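You operate a simulated robot arm through the tools that you are given. There is no shell and no other tool. Be economical: measure what you need, move in short steps, check, and stop when the job is done.

Carry out the task below with a simulated robot arm. There is one attempt and no reset: what you move stays moved.

Task
Put things in order on the top of the side table. At the end: the grey gauge stands where the white filter stood; the white filter stands where the clear cup stood; the yellow nozzle stands where the grey gauge stood; the clear cup is in the small yellow bin; whatever was shut is shut again. Leave all else as you found it, and nothing knocked over.

The check looks at the end state, three seconds after you hand in, the way a careful person would. Anything else that was tipped, shoved, dropped, spilled or broken makes it a failure.

Robot
A 7-joint arm with a two-finger parallel gripper, fixed in place. Base frame: the origin is at the foot of the arm, x ahead of it, y to its left, z up; the work surface is at about z = 89.8. Units: cm, degrees, N and s.
With the tool pointing down near the work surface it reaches from about 30 to 68 cm from the base axis. Its first joint turns from -66.0 to 66.0 degrees. Payload 1.57 kg.
The tool frame sits at the grasp point between the pads (the TCP): z along the fingers, y along the line on which they close. The tips reach 3 cm beyond it. The gripper opens to 11 cm. The fingers are 2.4 cm wide and 1.2 cm thick; the gripper's body (4.8 by 11.2 cm) begins 7.8 cm behind the TCP.
Orientation is told as [roll, pitch, yaw] about the base's x, y, z axes, in that order, counted from this pose: with the fingers straight down and closing along the base's y, the tool's x points along the base's -x, its y along +y and its z along -z.

Tools
- The arm moves only by the tool play_rows. Its argument "targets" is a list of rows, each a list of 7 numbers: the turn, a rotation vector about the tool's x, y, z in degrees, then the shift along the tool's x, y, z in cm, then the gripper command, from -1 (shut) to 1 (fully open), values between in proportion. In form: [[ax, ay, az, dx, dy, dz, hand], ...]. A call has 1 to 12 rows; each row is the pose to reach, as a shift and turn from the pose commanded when the call began, along the tool's axes at that moment. Each row takes 0.2 s and may step no farther than 5 cm and 8.6 degrees from the row before; otherwise, or with a gripper value out of range, the whole call is refused. A pose out of reach is approached as far as the arm can. The call stops where the force on the tool passes 40 N (or 10 N more than at its start, if that is more) or the arm is blocked; 0.2 s more then pass. Each finger travels about 10.8 cm/s and halts on what it meets, pressing with about 26 N; the grip force reading is that of the motor and also rises with nothing between the fingers. The clock runs only during rows and for 0.2 s after the last one: add rows that repeat a pose to give the fingers time. It gives the time, the measured TCP pose, the force on the tool (base axes), the opening and the grip force at its end, in the units of the frame above (readings bear some noise), and new pictures: "pictures" is both (left out), scene, wrist or none.
- Cameras (640 x 400 px; columns grow to the right, rows downward): "scene" is fixed at [16.5, -39.05, 140.64]; the picture's right is [0.79, -0.61, 0.00], its down [-0.34, -0.44, -0.83] and it looks along [0.51, 0.65, -0.56] (base axes); focal length 226 px, centre (320, 200). "wrist" rides on the gripper at [-3.6, 0, -8] in the tool frame; the picture's right is [0.00, -1.00, 0.00], its down [0.97, 0.00, -0.24] and it looks along [0.24, 0.00, 0.97] (tool axes); focal length 218 px, centre (320, 200).
- measure_at(camera, pixels): for up to 12 pixels [column, row] of the newest picture of that camera ("zoom" is the newest enlarged one), the place [x, y, z] in the base frame of the surface seen there, good to about 0.2 cm. It takes no simulated time.
- close_up(camera, box): a new picture of the part [left, top, right, bottom] of that camera's present view, enlarged. It takes no simulated time.
- sign_off(): hands the job in; it is judged then, once.

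Go step by step. Measure first, check grasps and placings, and put right what went wrong. The budget is 80 turns and 120 pictures, counting those below and the enlarged ones. Unless the task says otherwise, let go and move clear before handing in, and close with one line.

The tools are called after "Emit:" as name(argument=value, ...) on one line, values as JSON. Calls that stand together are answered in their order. play_rows: Moves the arm, as the interface text tells. Its arguments: {"type":"object","properties":{"targets":{"type":"array"},"pictures":{"type":"string","enum":["both","scene","wrist","none"]}},"required":["targets"]} The other tools are called the same way: measure_at (camera, pixels) gives the place of the surface under pixels of a picture; close_up (camera, box) takes an enlarged picture of a part of a camera's view; sign_off () hands the job in.

At the start:

```text
time: 0.0
eef_pos: [35.64, -5.38, 129.56]
tcp_rot: [0.0, 0.0, 0.1]
wrist_force: [1.0, 0.5, 0.2]
finger_gap: 11.0
finger_force: 0.0
```

scene: 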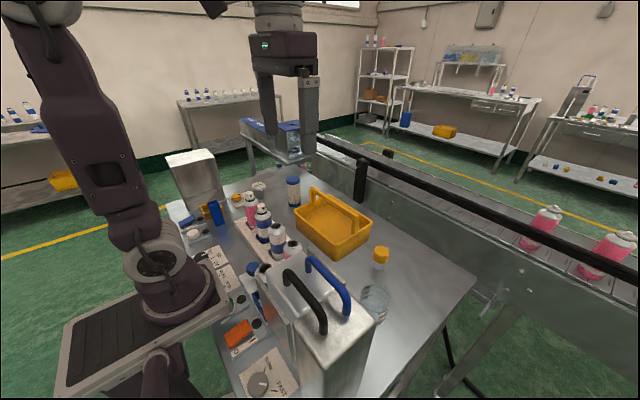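
wrist: 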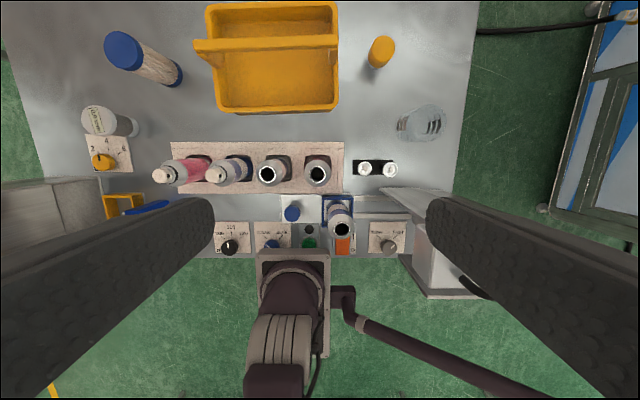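

The wrist view shows the whole table: a yellow bin around (272,60), a clear item at (422,122), and several bottles and knobs. I'll enlarge parts to identify the gauge, filter, nozzle and cup.

Emit:
close_up(camera="wrist", box=[60, 0, 300, 150])

Emit:
close_up(camera="wrist", box=[260, 90, 500, 300])

Emit:
close_up(camera="scene", box=[150, 140, 310, 240])

Emit:
close_up(camera="scene", box=[200, 220, 400, 400])

```text
2.67 times, centred on (180, 75) of wrist
```

zoom: 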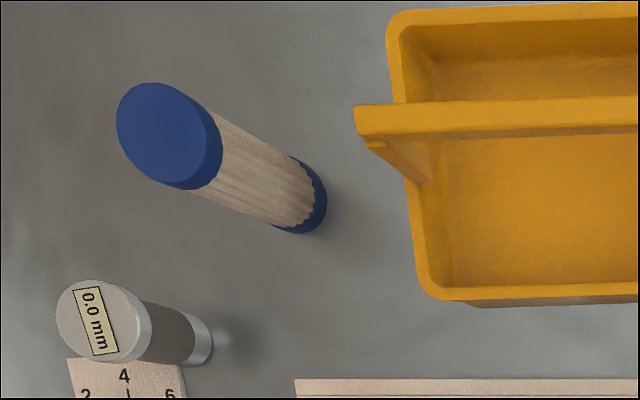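

```text
1.90 times, centred on (380, 195) of wrist
```

zoom: 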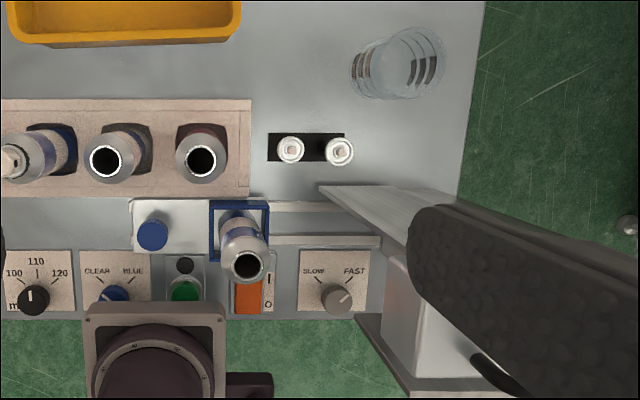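

```text
4.00 times, centred on (230, 190) of scene
```

zoom: 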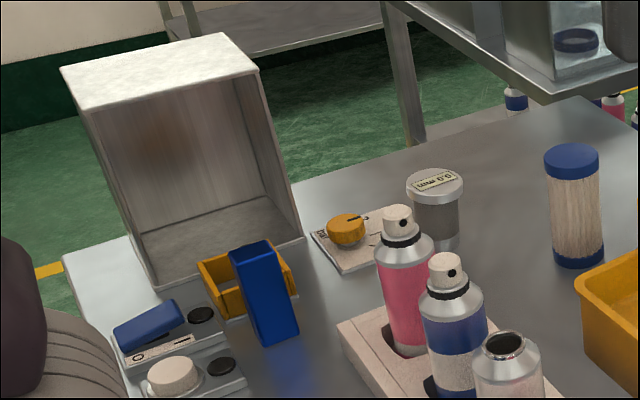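

```text
2.22 times, centred on (300, 310) of scene
```

zoom: 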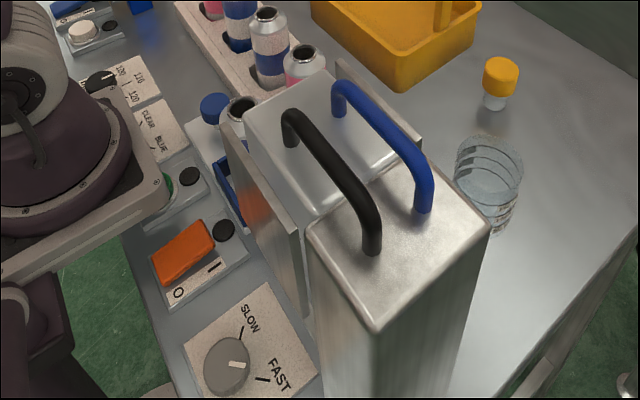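

The targets look like this in the wrist view: gauge (100,120), filter (145,60), nozzle (380,50), cup (422,122), and possibly the small yellow bin at (120,205). I'll measure these and take a closer look at the small bin and the left cabinet.

Emit:
close_up(camera="scene", box=[160, 185, 240, 235])

Emit:
close_up(camera="wrist", box=[0, 130, 240, 280])

Emit:
measure_at(camera="wrist", pixels=[[97, 120], [133, 125], [124, 49], [180, 75], [381, 48], [372, 62], [430, 118], [402, 128], [106, 205], [125, 205], [155, 205], [230, 60]])

Emit:
measure_at(camera="scene", pixels=[[259, 185], [259, 202], [293, 180], [293, 206], [381, 251], [379, 268], [374, 290], [372, 318], [213, 203], [219, 223], [202, 206], [222, 203]])

```text
8.00 times, centred on (200, 210) of scene
```

zoom: 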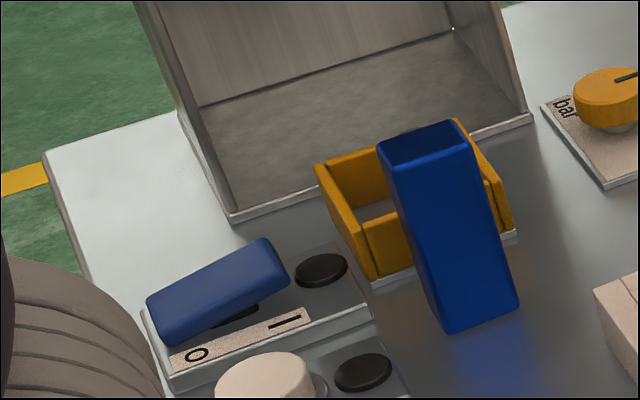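

```text
2.67 times, centred on (120, 205) of wrist
```

zoom: 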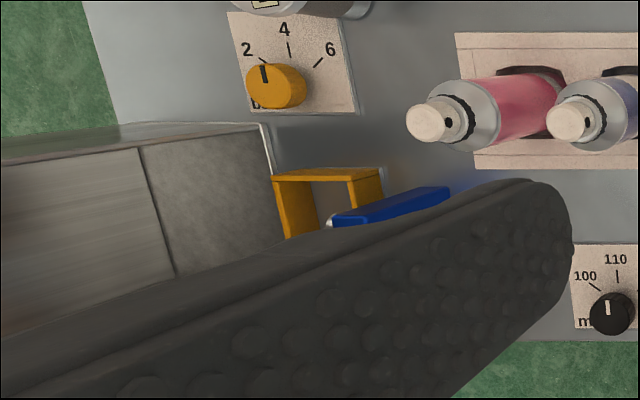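

```text
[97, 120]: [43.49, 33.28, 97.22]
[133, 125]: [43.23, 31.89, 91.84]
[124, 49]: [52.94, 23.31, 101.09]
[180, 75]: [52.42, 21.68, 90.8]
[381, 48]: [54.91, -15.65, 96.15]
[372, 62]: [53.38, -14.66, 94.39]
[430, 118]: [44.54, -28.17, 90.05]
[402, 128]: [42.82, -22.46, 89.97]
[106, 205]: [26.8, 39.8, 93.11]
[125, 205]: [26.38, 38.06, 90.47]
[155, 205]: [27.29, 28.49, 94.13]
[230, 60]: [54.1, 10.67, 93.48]
```

```text
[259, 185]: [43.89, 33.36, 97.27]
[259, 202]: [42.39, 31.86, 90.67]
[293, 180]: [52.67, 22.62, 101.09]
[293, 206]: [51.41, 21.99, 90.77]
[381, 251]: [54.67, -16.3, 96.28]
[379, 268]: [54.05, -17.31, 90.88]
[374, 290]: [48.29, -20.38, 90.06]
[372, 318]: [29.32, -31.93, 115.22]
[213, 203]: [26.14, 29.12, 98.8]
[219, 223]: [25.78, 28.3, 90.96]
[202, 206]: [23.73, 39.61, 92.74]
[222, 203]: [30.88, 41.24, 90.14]
```

The gauge is near (43,32.5), the filter near (52.3,22.3) and the nozzle near (54.3,-16). A small yellow square holder sits near (26,38), behind the finger. I'll move left at this height to look down on it.

Emit:
play_rows(targets=[[0, 0, 0, 0, 5, 0, 1], [0, 0, 0, 0, 10, 0, 1], [0, 0, 0, 0, 15, 0, 1], [0, 0, 0, 0, 20, 0, 1], [0, 0, 0, 0, 25, 0, 1], [0, 0, 0, 0, 30, 0, 1], [0, 0, 0, 0, 30, 0, 1]])

```text
time: 1.6
eef_pos: [35.62, 24.78, 129.59]
tcp_rot: [0.0, 0.0, 0.0]
wrist_force: [-0.1, -1.0, 0.3]
finger_gap: 10.99
finger_force: 0.1
```

scene: 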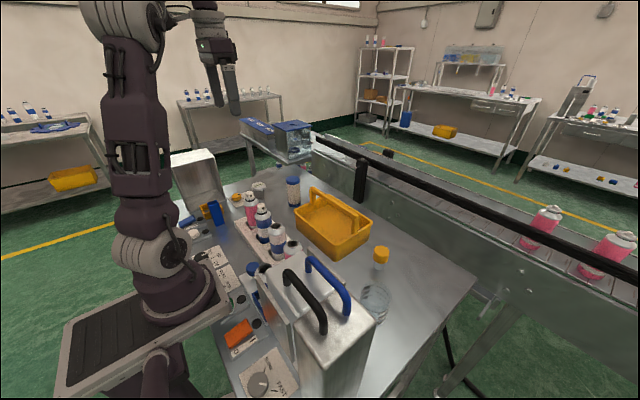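
wrist: 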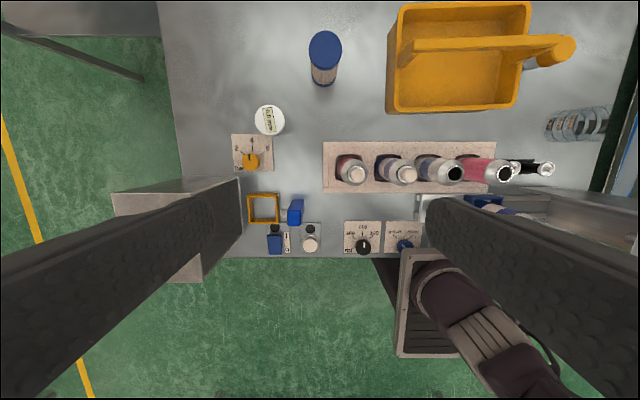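

Emit:
close_up(camera="wrist", box=[210, 160, 330, 270])

Emit:
measure_at(camera="wrist", pixels=[[248, 197], [279, 196], [250, 222], [280, 221], [264, 208], [296, 205], [296, 214], [120, 200], [400, 110], [518, 100], [540, 20], [395, 15]])

Emit:
close_up(camera="wrist", box=[480, 90, 640, 240])

```text
3.64 times, centred on (270, 215) of wrist
```

zoom: 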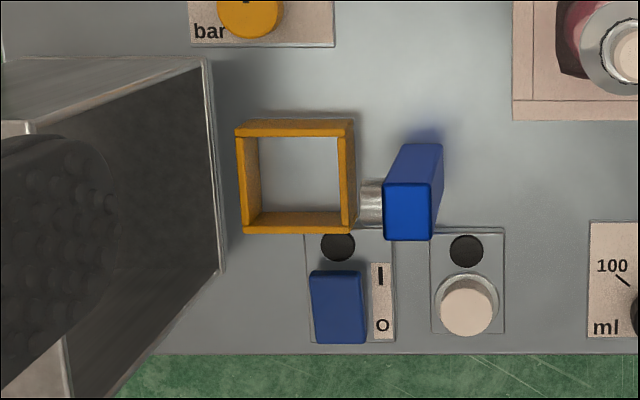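

```text
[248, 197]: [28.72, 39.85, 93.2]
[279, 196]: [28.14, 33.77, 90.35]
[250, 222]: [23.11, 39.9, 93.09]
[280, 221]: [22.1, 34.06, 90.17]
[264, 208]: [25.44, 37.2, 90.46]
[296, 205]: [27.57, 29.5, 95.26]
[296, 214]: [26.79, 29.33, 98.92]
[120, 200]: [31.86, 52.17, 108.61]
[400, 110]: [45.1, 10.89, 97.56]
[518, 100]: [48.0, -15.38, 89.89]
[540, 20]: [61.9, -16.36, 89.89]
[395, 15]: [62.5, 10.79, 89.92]
```

```text
2.67 times, centred on (560, 165) of wrist
```

zoom: 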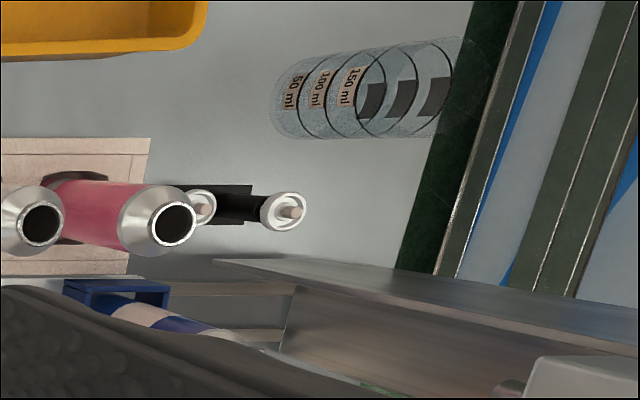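

The yellow frame at (264,208) is about 6 cm square and may be a fixture rather than a bin. Before deciding, I'll look at the right side, with the box, the beaker and anything that's shut.

Emit:
play_rows(targets=[[0, 0, 0, 0, -5, 0, 1], [0, 0, 0, 0, -10, 0, 1], [0, 0, 0, 0, -15, 0, 1], [0, 0, 0, 0, -20, 0, 1], [0, 0, 0, 0, -25, 0, 1], [0, 0, 0, 0, -30, 0, 1], [0, 0, 0, 0, -35, -2, 1], [0, 0, 0, 0, -40, -4, 1], [0, 0, 0, 0, -45, -6, 1], [0, 0, 0, 0, -50, -6, 1], [0, 0, 0, 0, -50, -6, 1]])

```text
refused: row 7 steps farther than a row can; nothing moved
```

Emit:
play_rows(targets=[[0, 0, 0, 0, -4.5, 0, 1], [0, 0, 0, 0, -9, 0, 1], [0, 0, 0, 0, -13.5, 0, 1], [0, 0, 0, 0, -18, -1, 1], [0, 0, 0, 0, -22.5, -2, 1], [0, 0, 0, 0, -27, -3, 1], [0, 0, 0, 0, -31.5, -4, 1], [0, 0, 0, 0, -36, -5, 1], [0, 0, 0, 0, -40.5, -6, 1], [0, 0, 0, 0, -45, -6, 1], [0, 0, 0, 0, -49, -6, 1], [0, 0, 0, 0, -49, -6, 1]])

```text
time: 4.2
eef_pos: [34.42, -20.99, 133.43]
tcp_rot: [-0.1, -0.2, 0.0]
wrist_force: [0.0, 1.3, -0.4]
finger_gap: 10.98
finger_force: 0.1
out of reach, approached as far as the arm can: row 9, 10, 11, 12
```

scene: 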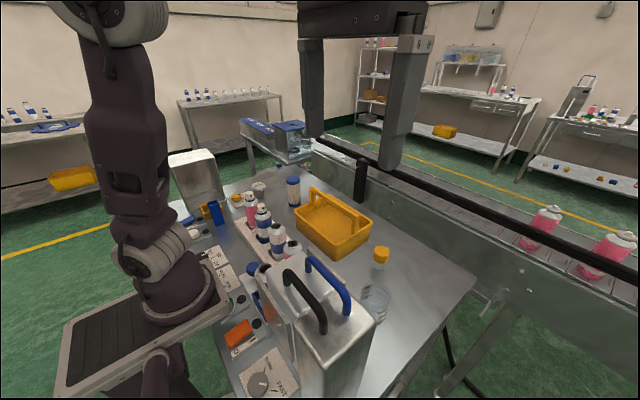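
wrist: 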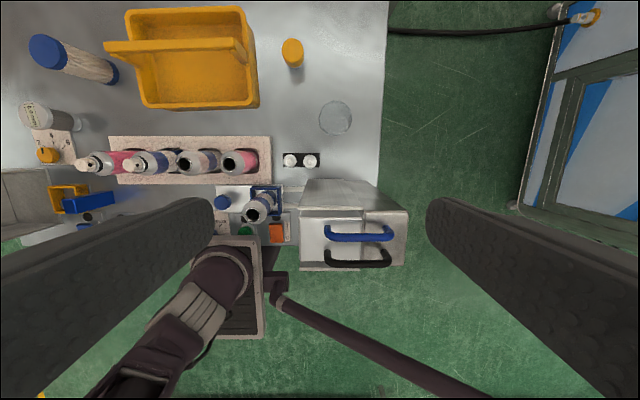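

Emit:
close_up(camera="wrist", box=[210, 80, 430, 280])

Emit:
measure_at(camera="wrist", pixels=[[302, 192], [360, 195], [330, 225], [345, 238], [385, 250], [360, 259], [390, 215], [330, 265], [310, 225], [292, 53], [337, 117], [200, 90]])

Emit:
close_up(camera="scene", box=[230, 240, 400, 370])

```text
2.00 times, centred on (320, 180) of wrist
```

zoom: 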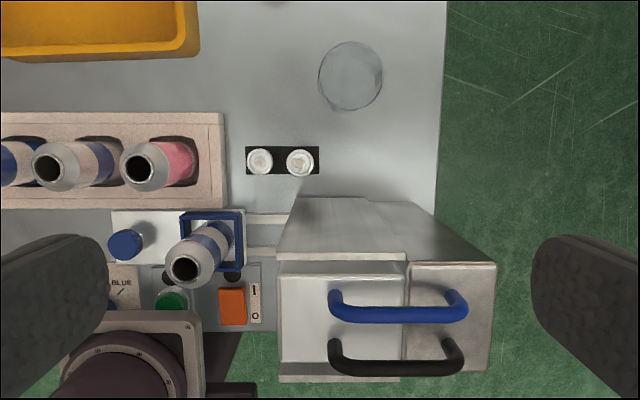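

```text
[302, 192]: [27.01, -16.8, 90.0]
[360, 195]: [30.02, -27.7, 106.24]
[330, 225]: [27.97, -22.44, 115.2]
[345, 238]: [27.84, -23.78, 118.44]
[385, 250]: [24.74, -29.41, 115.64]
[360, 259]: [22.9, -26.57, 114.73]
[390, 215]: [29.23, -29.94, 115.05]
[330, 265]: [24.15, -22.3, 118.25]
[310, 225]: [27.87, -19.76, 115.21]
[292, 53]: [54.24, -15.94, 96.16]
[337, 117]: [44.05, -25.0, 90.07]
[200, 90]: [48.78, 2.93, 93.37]
```

```text
3.08 times, centred on (315, 305) of scene
```

zoom: 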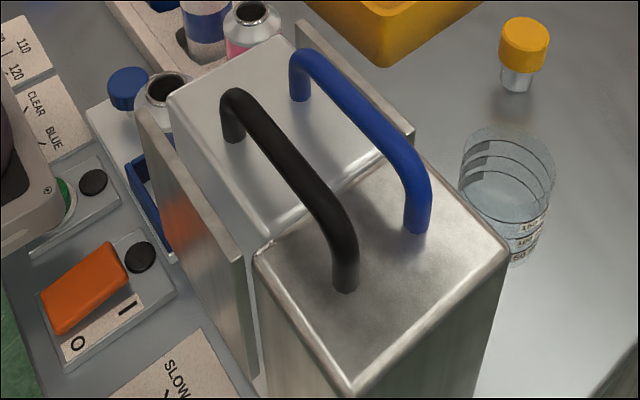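

The only real bin on the table is the tote at (190,60); the beaker is about 6.6 cm wide, so it can't fit the 5 cm frame. I'll measure the tote rim, handle and floor, and the beaker's base.

Emit:
close_up(camera="scene", box=[280, 175, 400, 275])

Emit:
measure_at(camera="scene", pixels=[[314, 188], [340, 204], [362, 222], [310, 210], [330, 205], [345, 232], [297, 212], [328, 240], [333, 256], [371, 226], [336, 190], [350, 240]])

Emit:
measure_at(camera="wrist", pixels=[[110, 47], [175, 47], [237, 42], [190, 80], [190, 25], [145, 107], [200, 107], [255, 105], [126, 15], [241, 10], [180, 11], [215, 70]])

Emit:
close_up(camera="wrist", box=[90, 0, 270, 120])

Emit:
close_up(camera="scene", box=[350, 235, 410, 330])

```text
4.00 times, centred on (340, 225) of scene
```

zoom: 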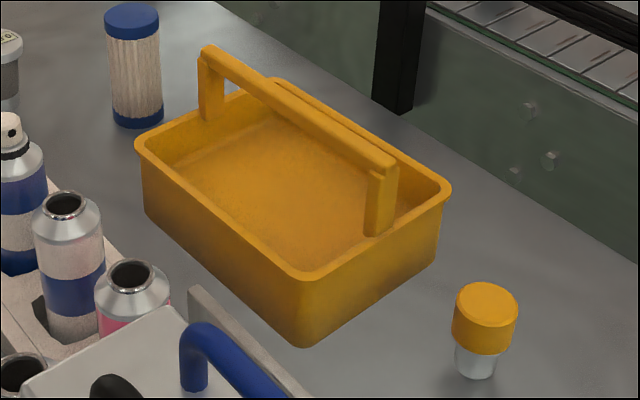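

```text
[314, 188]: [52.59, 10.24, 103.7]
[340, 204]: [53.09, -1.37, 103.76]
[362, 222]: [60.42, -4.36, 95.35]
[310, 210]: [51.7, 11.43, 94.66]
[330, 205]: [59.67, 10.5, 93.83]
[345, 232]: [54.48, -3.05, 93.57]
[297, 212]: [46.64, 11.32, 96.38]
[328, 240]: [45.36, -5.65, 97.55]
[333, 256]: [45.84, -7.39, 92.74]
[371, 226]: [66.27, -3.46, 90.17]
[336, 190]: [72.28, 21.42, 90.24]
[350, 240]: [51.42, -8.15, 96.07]
```

```text
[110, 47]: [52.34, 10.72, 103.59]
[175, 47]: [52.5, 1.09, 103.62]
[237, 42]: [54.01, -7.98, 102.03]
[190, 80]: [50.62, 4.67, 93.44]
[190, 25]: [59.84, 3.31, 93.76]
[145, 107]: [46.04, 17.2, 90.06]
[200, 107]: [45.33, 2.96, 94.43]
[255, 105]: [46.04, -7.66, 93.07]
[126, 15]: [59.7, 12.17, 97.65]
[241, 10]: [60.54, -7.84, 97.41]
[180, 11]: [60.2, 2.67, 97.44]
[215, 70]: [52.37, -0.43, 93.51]
```

```text
3.33 times, centred on (180, 60) of wrist
```

zoom: 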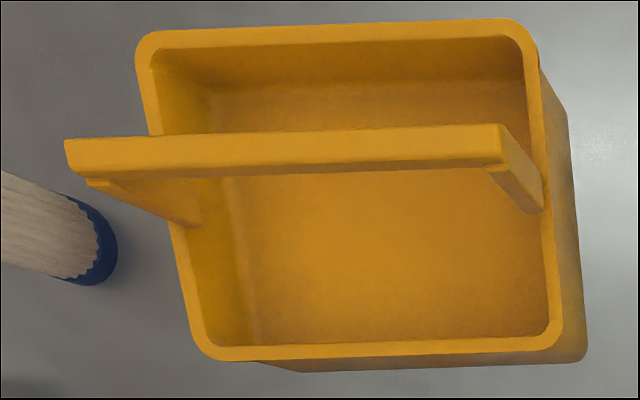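

```text
4.21 times, centred on (380, 282) of scene
```

zoom: 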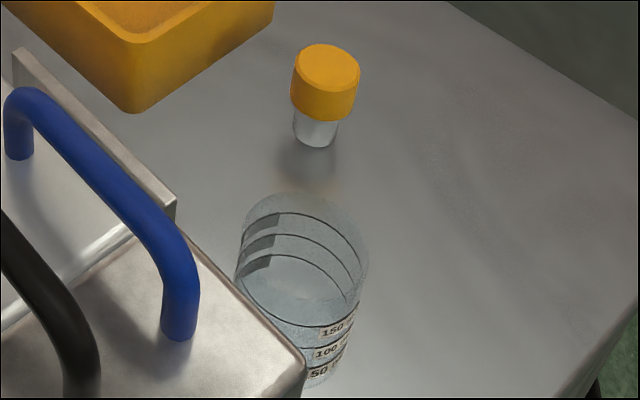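

The handle bar sits at x≈52.5, z≈103.6, and the rim at 97.5, so the gap for the cup is tight. I'll measure the beaker using its opaque labels, plus the nozzle's edges, in the newest zoom.

Emit:
measure_at(camera="zoom", pixels=[[336, 330], [326, 352], [322, 373], [265, 224], [260, 243], [255, 263], [300, 196], [366, 255], [240, 240], [315, 384], [328, 62], [316, 142]])

Emit:
measure_at(camera="wrist", pixels=[[320, 117], [321, 110], [351, 117], [335, 101], [335, 135], [328, 132], [350, 110], [349, 124]])

Emit:
close_up(camera="wrist", box=[305, 90, 369, 145])

```text
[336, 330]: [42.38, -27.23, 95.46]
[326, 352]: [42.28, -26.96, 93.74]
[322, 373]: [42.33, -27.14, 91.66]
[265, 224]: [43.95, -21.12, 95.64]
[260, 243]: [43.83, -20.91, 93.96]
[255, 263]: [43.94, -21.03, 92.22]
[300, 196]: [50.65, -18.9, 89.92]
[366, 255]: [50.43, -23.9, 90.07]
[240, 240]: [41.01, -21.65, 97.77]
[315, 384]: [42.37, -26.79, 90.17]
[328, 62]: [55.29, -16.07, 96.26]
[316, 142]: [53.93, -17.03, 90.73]
```

```text
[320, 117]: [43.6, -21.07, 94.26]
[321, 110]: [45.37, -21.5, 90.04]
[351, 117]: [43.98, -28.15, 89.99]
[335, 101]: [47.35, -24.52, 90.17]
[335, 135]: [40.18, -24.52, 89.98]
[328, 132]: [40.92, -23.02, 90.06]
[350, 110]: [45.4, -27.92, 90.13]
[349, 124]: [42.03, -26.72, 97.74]
```

```text
7.27 times, centred on (337, 118) of wrist
```

zoom: 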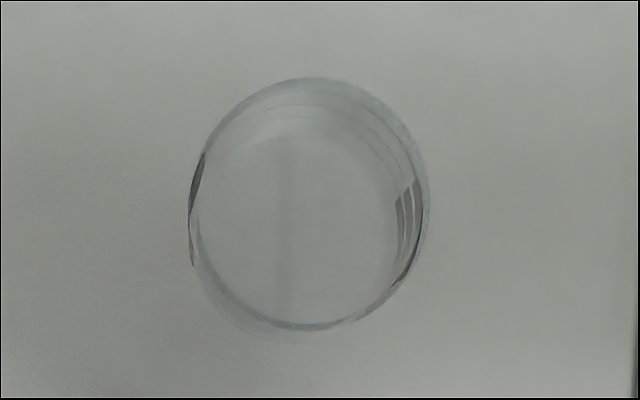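

The beaker's labels put its axis near (43.2,-24.1), with a diameter of about 6.2 and its rim at z≈97.8. I'll move above it and check the pose.

Emit:
play_rows(targets=[[0, 0, 0, -3, 0, 2, 1], [0, 0, 0, -5, 0, 6, 1], [0, 0, 0, -7, 0, 10, 1], [0, 0, 0, -7.5, 0, 14, 1], [0, 0, 0, -7.5, 0, 18, 1], [0, 0, 0, -7.5, 0, 22, 1], [0, 0, 0, -7.5, 0, 22, 1]])

```text
time: 5.8
eef_pos: [41.7, -21.12, 111.29]
tcp_rot: [-0.1, 0.0, 0.0]
wrist_force: [-0.7, 0.0, 0.4]
finger_gap: 10.99
finger_force: 0.0
```

scene: 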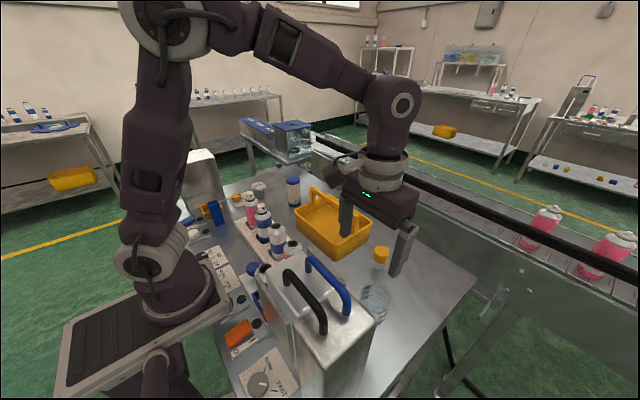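
wrist: 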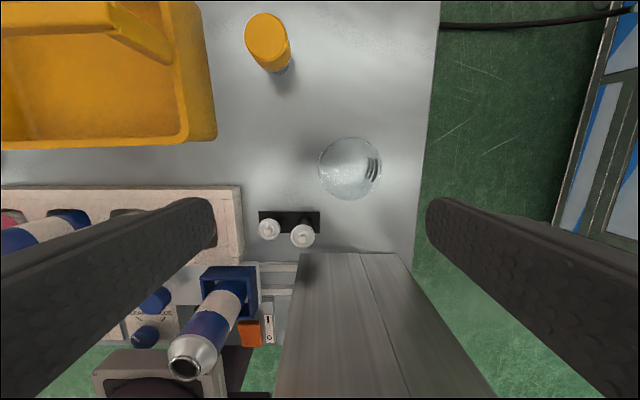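

The hand is now at (41.7,-21.1,111.3), with the beaker at (350,168). I'll take fine measurements of the beaker's edges and the tote's handle from here.

Emit:
close_up(camera="wrist", box=[300, 120, 400, 220])

Emit:
measure_at(camera="wrist", pixels=[[50, 8], [50, 20], [50, 50], [110, 8], [130, 40], [165, 55], [168, 63], [100, 120], [100, 130], [100, 140], [165, 100], [183, 100]])

Emit:
measure_at(camera="wrist", pixels=[[372, 170], [319, 165], [345, 199], [350, 138], [381, 160], [325, 185], [372, 188], [348, 168]])

```text
4.00 times, centred on (350, 170) of wrist
```

zoom: 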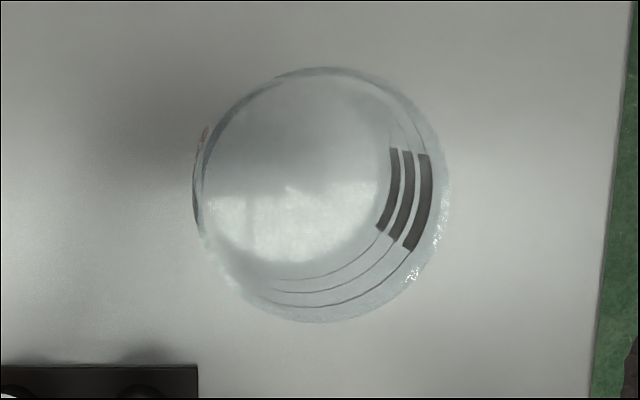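

```text
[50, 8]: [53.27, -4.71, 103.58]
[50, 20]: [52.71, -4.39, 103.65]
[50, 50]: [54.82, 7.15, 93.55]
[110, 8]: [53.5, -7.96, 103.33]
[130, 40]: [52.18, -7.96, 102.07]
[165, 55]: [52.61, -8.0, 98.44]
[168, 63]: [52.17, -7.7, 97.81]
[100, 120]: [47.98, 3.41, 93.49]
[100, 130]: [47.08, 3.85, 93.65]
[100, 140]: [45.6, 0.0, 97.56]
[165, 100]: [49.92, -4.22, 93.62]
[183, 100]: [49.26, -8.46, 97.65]
```

```text
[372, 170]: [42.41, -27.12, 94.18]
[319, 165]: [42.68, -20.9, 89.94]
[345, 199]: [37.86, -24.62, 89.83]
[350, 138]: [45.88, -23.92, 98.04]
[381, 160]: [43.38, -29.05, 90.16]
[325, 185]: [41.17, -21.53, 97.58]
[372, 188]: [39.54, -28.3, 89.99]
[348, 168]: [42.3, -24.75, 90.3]
```

The beaker's rim fits a circle centred at (42.9,-24.05) with r≈3.07. I'll check the height of the bar's lower edge in the scene view, since it decides how the cup can go in.

Emit:
close_up(camera="scene", box=[304, 182, 344, 212])

```text
13.33 times, centred on (324, 197) of scene
```

zoom: 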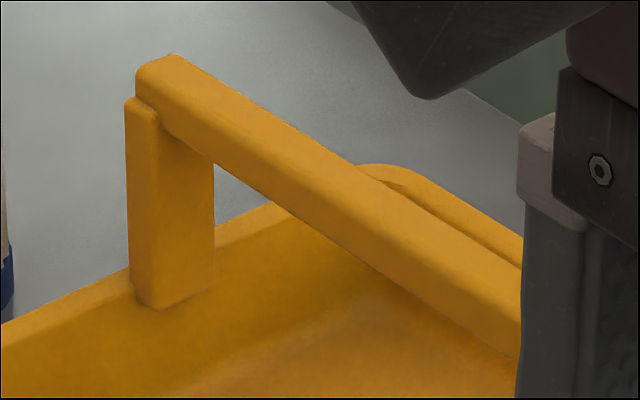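

The bar's front face spans roughly rows 170 to 215 at column 300. I'll measure the edges.

Emit:
measure_at(camera="zoom", pixels=[[300, 132], [300, 150], [300, 175], [300, 195], [300, 205], [300, 212], [400, 280], [400, 270], [400, 190], [170, 60], [140, 100], [150, 300]])

```text
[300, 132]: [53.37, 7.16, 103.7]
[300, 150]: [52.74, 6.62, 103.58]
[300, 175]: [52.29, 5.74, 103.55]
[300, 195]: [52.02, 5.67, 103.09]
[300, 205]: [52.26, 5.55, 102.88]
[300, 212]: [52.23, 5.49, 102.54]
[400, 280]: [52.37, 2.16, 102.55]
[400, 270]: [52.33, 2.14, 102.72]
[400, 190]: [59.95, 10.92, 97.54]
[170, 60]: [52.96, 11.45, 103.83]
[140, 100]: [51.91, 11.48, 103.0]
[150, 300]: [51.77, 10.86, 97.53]
```

The bar's lower edge is at z≈102.5 and its front face at x≈52.15, so the cup can go in tilted about 17° and then be stood upright. Now I'll lower over the beaker with the fingers open.

Emit:
play_rows(targets=[[0, 0, 0, -0.6, -1.5, 3, 1], [0, 0, 0, -1.2, -2.93, 6, 1], [0, 0, 0, -1.2, -2.93, 9, 1], [0, 0, 0, -1.2, -2.93, 12, 1], [0, 0, 0, -1.2, -2.93, 15.4, 1], [0, 0, 0, -1.2, -2.93, 15.4, 1]])

```text
time: 7.2
eef_pos: [42.84, -24.05, 96.09]
tcp_rot: [0.1, 0.0, 0.0]
wrist_force: [0.9, -0.6, 0.1]
finger_gap: 11.02
finger_force: 0.1
```

scene: 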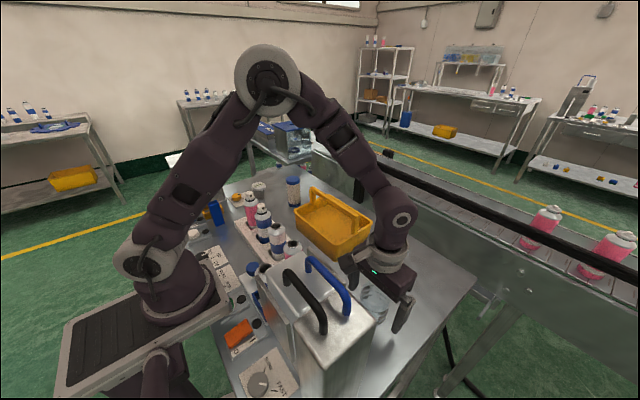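
wrist: 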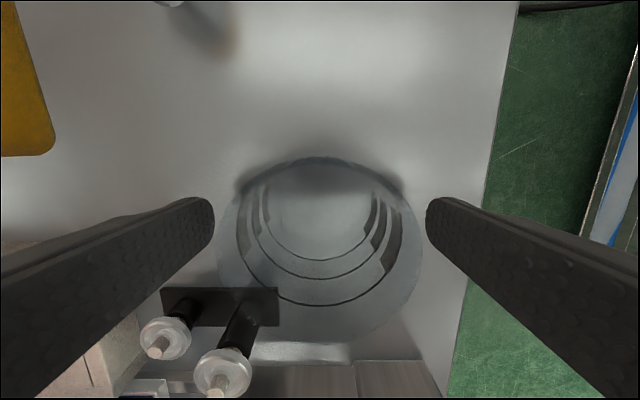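

The beaker is centred between the finger tips, with the rim spanning columns 217–423. I'll close gently.

Emit:
play_rows(targets=[[0, 0, 0, 0, 0, 0, 0.3], [0, 0, 0, 0, 0, 0, 0.15], [0, 0, 0, 0, 0, 0, 0], [0, 0, 0, 0, 0, 0, 0], [0, 0, 0, 0, 0, 0, 0]], pictures="wrist")

```text
time: 8.4
eef_pos: [42.76, -23.92, 96.06]
tcp_rot: [0.0, 0.0, 0.0]
wrist_force: [-0.2, -0.9, -0.5]
finger_gap: 6.05
finger_force: 25.4
```

wrist: 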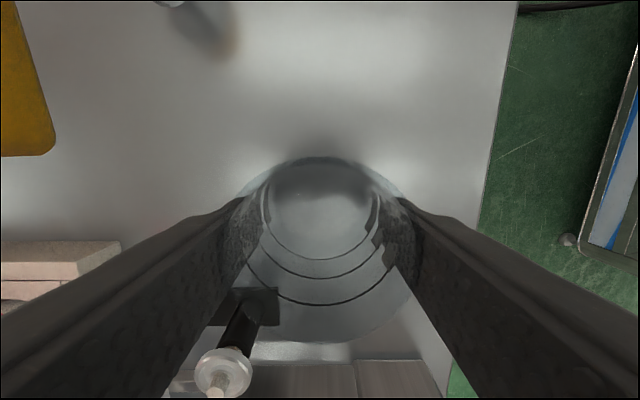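

The beaker is held at a gap of 6.05. I'll lift it straight up, then measure the spray cans before crossing.

Emit:
play_rows(targets=[[0, 0, 0, 0, 0, -2, 0], [0, 0, 0, 0, 0, -5, 0], [0, 0, 0, 0, 0, -9, 0], [0, 0, 0, 0, 0, -13, 0], [0, 0, 0, 0, 0, -16, 0], [0, 0, 0, 0, 0, -16, 0]])

Emit:
measure_at(camera="scene", pixels=[[250, 195], [262, 207], [277, 226], [292, 244], [240, 225], [262, 262], [276, 243], [293, 252]])

```text
time: 9.8
eef_pos: [43.25, -24.08, 112.18]
tcp_rot: [0.0, -0.1, 0.0]
wrist_force: [0.5, -0.6, 0.3]
finger_gap: 5.48
finger_force: 0.0
```

scene: 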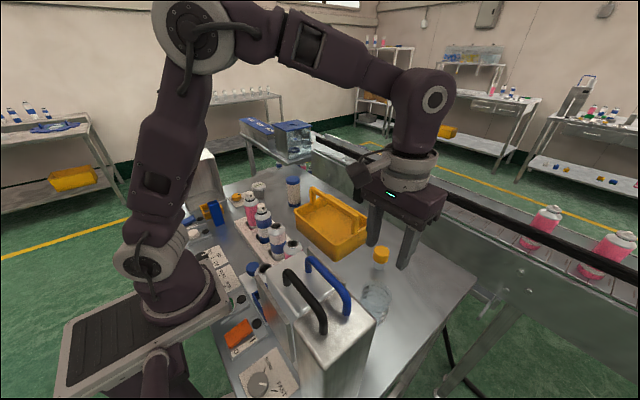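
wrist: 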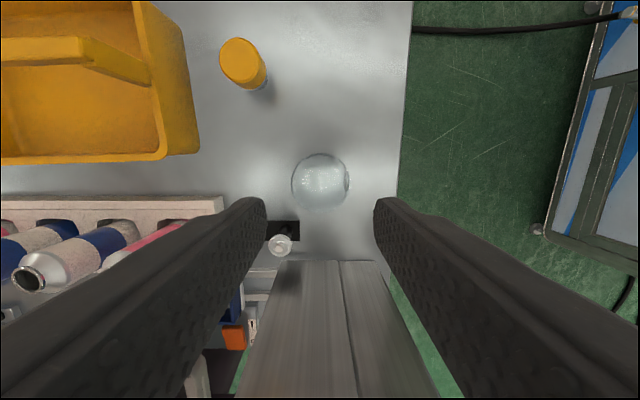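

```text
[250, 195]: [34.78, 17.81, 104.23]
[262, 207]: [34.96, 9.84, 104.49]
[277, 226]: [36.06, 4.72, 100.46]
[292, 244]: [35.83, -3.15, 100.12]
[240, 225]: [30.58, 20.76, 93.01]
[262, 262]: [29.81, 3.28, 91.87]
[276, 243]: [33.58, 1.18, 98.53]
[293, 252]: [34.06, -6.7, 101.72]
```

The gripper closed to 5.48 and the beaker is still standing at (320,182), so it slipped out. I'll check whether it moved.

Emit:
close_up(camera="wrist", box=[270, 132, 370, 232])

Emit:
close_up(camera="scene", box=[350, 270, 400, 330])

Emit:
measure_at(camera="zoom", pixels=[[300, 30]])

```text
4.00 times, centred on (320, 182) of wrist
```

zoom: 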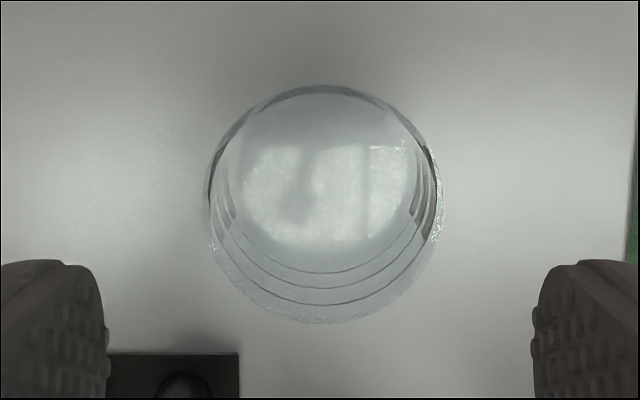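

```text
6.67 times, centred on (375, 300) of scene
```

zoom: 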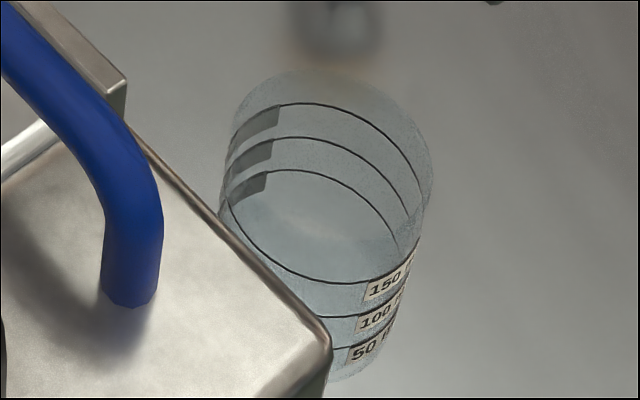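

```text
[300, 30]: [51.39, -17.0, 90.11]
```

The beaker is still upright and close to its old place. I'll re-measure its labels and rim, then re-grip lower and at full force.

Emit:
measure_at(camera="zoom", pixels=[[262, 120], [255, 152], [250, 184], [375, 290], [368, 320], [362, 350], [330, 75], [232, 130]])

Emit:
measure_at(camera="wrist", pixels=[[293, 184], [346, 184], [320, 154], [320, 210], [294, 190], [347, 188]])

```text
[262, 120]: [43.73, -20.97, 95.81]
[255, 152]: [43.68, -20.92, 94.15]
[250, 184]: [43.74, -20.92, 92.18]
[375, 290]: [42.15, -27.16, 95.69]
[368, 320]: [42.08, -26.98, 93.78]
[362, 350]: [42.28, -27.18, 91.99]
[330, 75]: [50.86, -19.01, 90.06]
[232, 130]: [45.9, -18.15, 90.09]
```

```text
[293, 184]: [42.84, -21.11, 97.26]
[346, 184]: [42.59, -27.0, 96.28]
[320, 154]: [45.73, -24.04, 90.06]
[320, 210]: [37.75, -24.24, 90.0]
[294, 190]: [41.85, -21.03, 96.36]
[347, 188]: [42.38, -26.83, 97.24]
```

It hasn't moved and is still centred near (42.9,-24.05). I'll reopen, go down to about z 94.3, grip at full force and lift 1 cm slowly as a test.

Emit:
play_rows(targets=[[0, 0, 0, 0, 0, 0, 1], [0, 0, 0, 0, 0, 3, 1], [0, 0, 0, 0, 0, 7, 1], [0, 0, 0, 0, 0, 11, 1], [0, 0, 0, 0, 0, 15, 1], [0, 0, 0, 0, 0, 17.7, 1], [0, 0, 0, 0, 0, 17.7, 0.3], [0, 0, 0, 0, 0, 17.7, 0.1], [0, 0, 0, 0, 0, 17.7, -1], [0, 0, 0, 0, 0, 17.7, -1], [0, 0, 0, 0, 0, 17.7, -1]], pictures="none")

Emit:
play_rows(targets=[[0, 0, 0, 0, 0, -0.4, -1], [0, 0, 0, 0, 0, -0.8, -1], [0, 0, 0, 0, 0, -1.2, -1], [0, 0, 0, 0, 0, -1.6, -1], [0, 0, 0, 0, 0, -2, -1], [0, 0, 0, 0, 0, -2, -1], [0, 0, 0, 0, 0, -2, -1]])

```text
time: 12.2
eef_pos: [43.11, -24.03, 94.36]
tcp_rot: [0.0, -0.1, -0.1]
wrist_force: [-0.6, 0.4, 0.4]
finger_gap: 5.95
finger_force: 26.3
```

```text
time: 13.8
eef_pos: [42.99, -24.09, 96.44]
tcp_rot: [0.0, -0.1, 0.0]
wrist_force: [0.1, 0.2, -0.8]
finger_gap: 5.96
finger_force: 25.2
```

scene: 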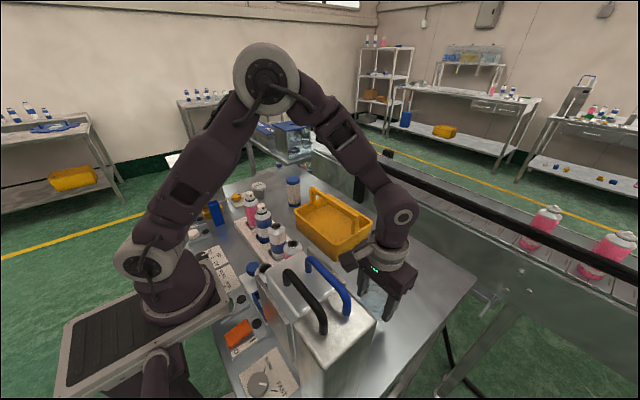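
wrist: 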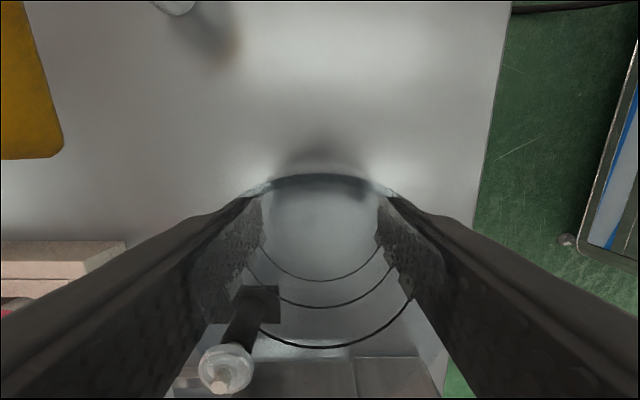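

The gap stayed at 5.96 through the 2 cm lift, so the beaker is moving with the hand. It tapers slightly, so I'll keep lifting at a moderate speed.

Emit:
play_rows(targets=[[0, 0, 0, 0, 0, -1, -1], [0, 0, 0, 0, 0, -2.5, -1], [0, 0, 0, 0, 0, -4, -1], [0, 0, 0, 0, 0, -5.5, -1], [0, 0, 0, 0, 0, -7, -1], [0, 0, 0, 0, 0, -8.5, -1], [0, 0, 0, 0, 0, -10, -1], [0, 0, 0, 0, 0, -11.5, -1], [0, 0, 0, 0, 0, -13, -1], [0, 0, 0, 0, 0, -14.5, -1], [0, 0, 0, 0, 0, -15.5, -1], [0, 0, 0, 0, 0, -16, -1]])

```text
time: 16.4
eef_pos: [42.95, -24.02, 112.5]
tcp_rot: [0.1, 0.0, -0.1]
wrist_force: [-0.7, -0.3, 0.0]
finger_gap: 5.93
finger_force: 25.8
```

scene: 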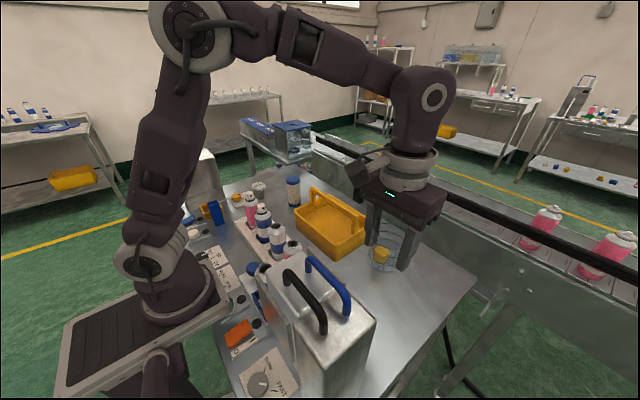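
wrist: 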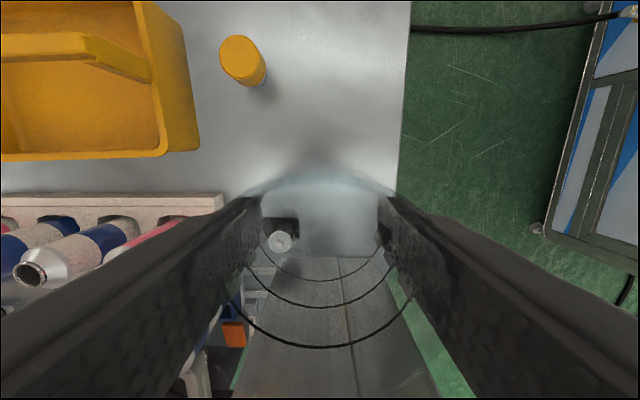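

The beaker is held firmly at (43,-24,112.5), with a gap of 5.93. I'll carry it over the front half of the tote and tilt it 17°.

Emit:
play_rows(targets=[[0, 0, 0, -0.3, 2, 0, -1], [0, 0, 0, -0.7, 5, 0, -1], [0, 0, 0, -1.1, 8, 0, -1], [0, 0, 0, -1.5, 11, 0, -1], [0, 0, 0, -1.9, 14, 0, -1], [0, 0, 0, -2.3, 17, 0, -1], [0, 0, 0, -2.7, 20, 0, -1], [0, -5, 0, -3.1, 23, 0, -1], [0, -10, 0, -3.1, 25, 0, -1], [0, -15, 0, -3.1, 25.65, 0, -1], [0, -17, 0, -3.1, 25.65, 0, -1], [0, -17, 0, -3.1, 25.65, 0, -1]])

```text
time: 19.0
eef_pos: [45.95, 1.62, 112.24]
tcp_rot: [0.0, -17.1, 0.0]
wrist_force: [0.0, -0.1, -1.1]
finger_gap: 5.97
finger_force: 26.1
```

scene: 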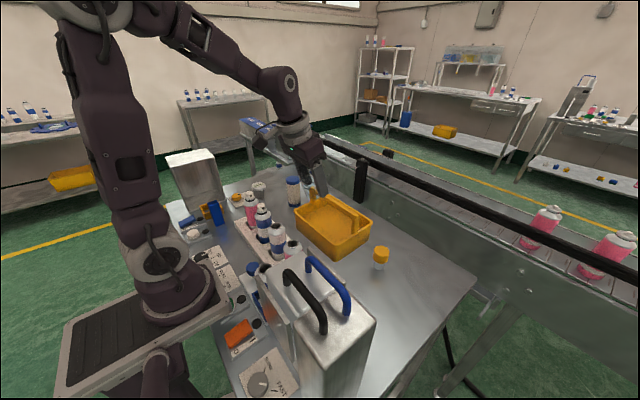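
wrist: 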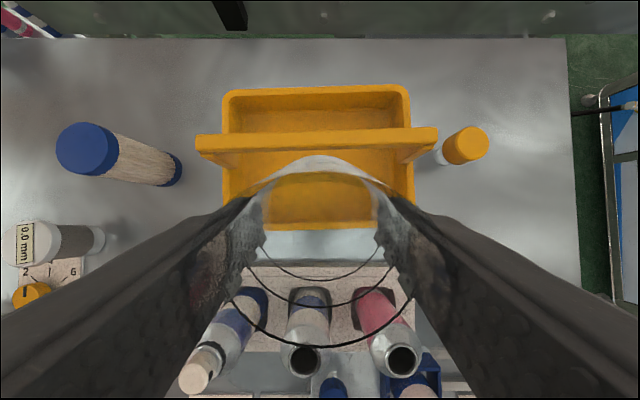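

The tilt is right: the tote is centred under the cup, with the bar ahead of it. I'll descend along the tilted axis most of the way.

Emit:
play_rows(targets=[[0, 0, 0, 0.55, 0, 1, -1], [0, 0, 0, 0.55, 0, 3, -1], [0, 0, 0, 0.55, 0, 5, -1], [0, 0, 0, 0.55, 0, 7, -1], [0, 0, 0, 0.55, 0, 8.5, -1], [0, 0, 0, 0.55, 0, 10, -1], [0, 0, 0, 0.55, 0, 10, -1]])

```text
time: 20.6
eef_pos: [48.7, 1.76, 102.79]
tcp_rot: [-0.1, -17.1, 0.0]
wrist_force: [-0.8, -0.8, -0.6]
finger_gap: 5.93
finger_force: 25.6
```

scene: 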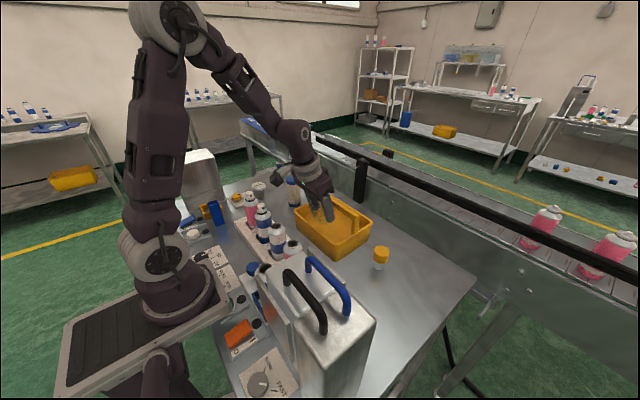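
wrist: 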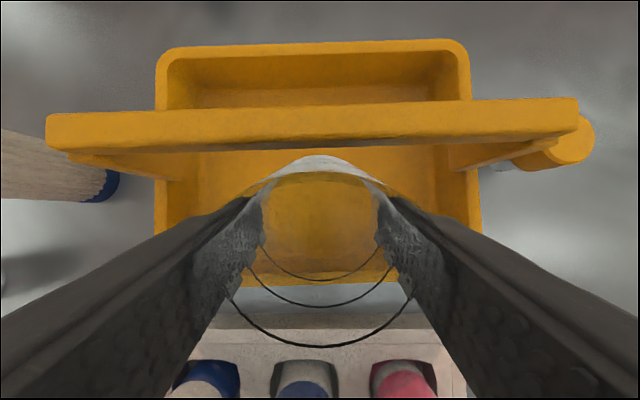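

The cup is between the front wall and the bar with clear space. I'll go 3.6 cm further, to just above the floor.

Emit:
play_rows(targets=[[0, 0, 0, 0, 0, 1, -1], [0, 0, 0, 0, 0, 2, -1], [0, 0, 0, 0, 0, 2.8, -1], [0, 0, 0, 0, 0, 3.5, -1], [0, 0, 0, 0, 0, 3.5, -1]])

```text
time: 21.8
eef_pos: [49.56, 1.73, 99.4]
tcp_rot: [0.0, -17.0, 0.0]
wrist_force: [-0.1, 0.0, -0.4]
finger_gap: 5.95
finger_force: 26.0
```

scene: 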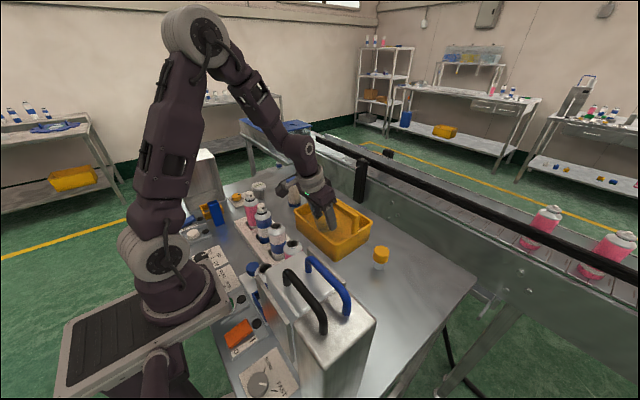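
wrist: 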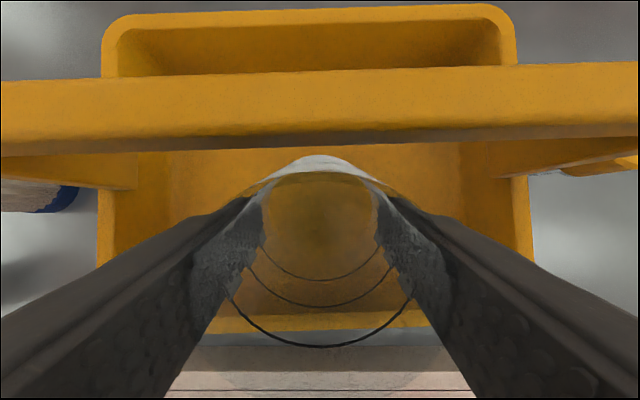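

There's no contact yet at (49.5,99.3). I'll level the cup in small steps, keeping its rim under the bar.

Emit:
play_rows(targets=[[0, 3.5, 0, 0.14, 0, 0.25, -1], [0, 7, 0, 0.27, 0, 0.49, -1], [0, 9.5, 0, 0.1, 0, 0.68, -1], [0, 12, 0, -0.06, 0, 0.86, -1], [0, 14.5, 0, -0.2, 0, 1.08, -1], [0, 17, 0, -0.33, 0, 1.3, -1], [0, 17, 0, -0.33, 0, 1.3, -1]])

```text
time: 23.4
eef_pos: [50.24, 1.74, 98.24]
tcp_rot: [0.0, 0.0, -0.1]
wrist_force: [-0.1, 0.4, 0.4]
finger_gap: 5.98
finger_force: 26.3
```

scene: 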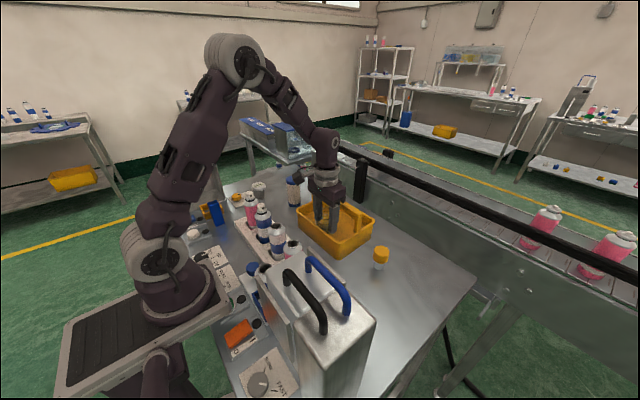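
wrist: 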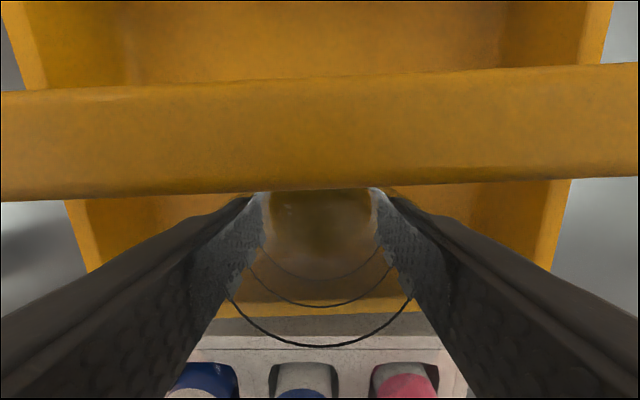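

The cup is upright with its rim under the bar and no force reading. I'll settle it 0.2 cm, open partway and rise straight up.

Emit:
play_rows(targets=[[0, 0, 0, 0, 0, 0.2, -1], [0, 0, 0, 0, 0, 0.2, 0.3], [0, 0, 0, 0, 0, 0.2, 0.55], [0, 0, 0, 0, 0, 0.2, 0.55], [0, 0, 0, 0.3, 0, -2, 0.55], [0, 0, 0, 0.3, 0, -5, 0.55], [0, 0, 0, 0.3, 0, -9, 0.55], [0, 0, 0, 0.3, 0, -13, 0.55], [0, 0, 0, 0.3, 0, -17, 0.55], [0, 0, 0, 0.3, 0, -20, 1], [0, 0, 0, 0.3, 0, -20, 1]])

```text
time: 25.8
eef_pos: [49.95, 1.66, 117.98]
tcp_rot: [0.0, 0.0, 0.0]
wrist_force: [0.3, 0.0, 0.2]
finger_gap: 11.02
finger_force: 0.1
```

scene: 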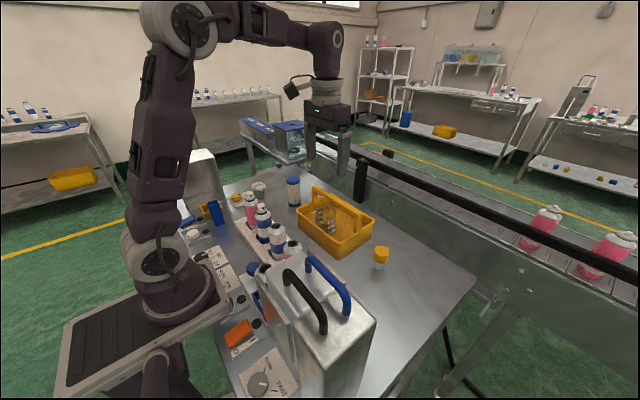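
wrist: 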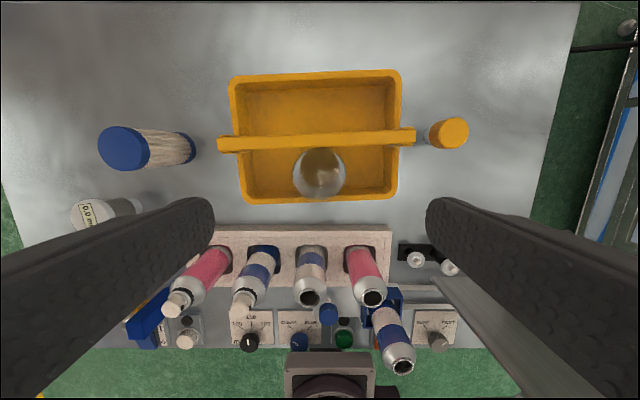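

The cup stands in the bin at (319,172). I'll confirm that the tote hasn't shifted and that nothing was touched.

Emit:
close_up(camera="scene", box=[280, 175, 400, 275])

Emit:
measure_at(camera="wrist", pixels=[[225, 143], [320, 139], [408, 135], [250, 199], [320, 197], [390, 193], [236, 82], [394, 73], [124, 146], [185, 150], [453, 131], [437, 138]])

```text
4.00 times, centred on (340, 225) of scene
```

zoom: 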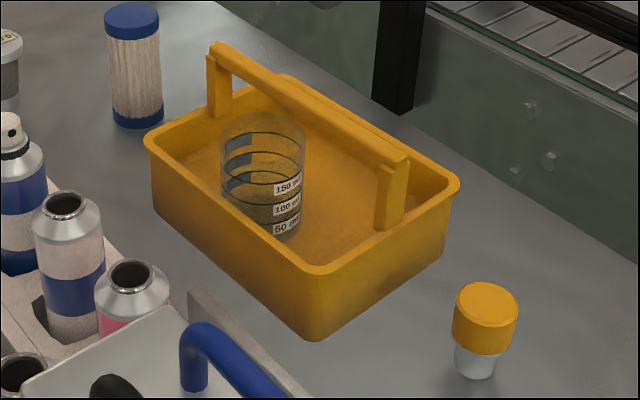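

```text
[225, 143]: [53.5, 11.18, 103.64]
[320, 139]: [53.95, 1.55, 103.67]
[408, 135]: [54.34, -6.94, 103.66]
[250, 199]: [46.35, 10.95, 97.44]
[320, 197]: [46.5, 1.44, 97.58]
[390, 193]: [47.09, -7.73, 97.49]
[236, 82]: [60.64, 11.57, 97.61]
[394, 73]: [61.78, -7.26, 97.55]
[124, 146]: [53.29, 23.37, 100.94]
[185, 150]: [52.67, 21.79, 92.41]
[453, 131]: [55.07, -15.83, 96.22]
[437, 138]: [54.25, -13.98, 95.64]
```

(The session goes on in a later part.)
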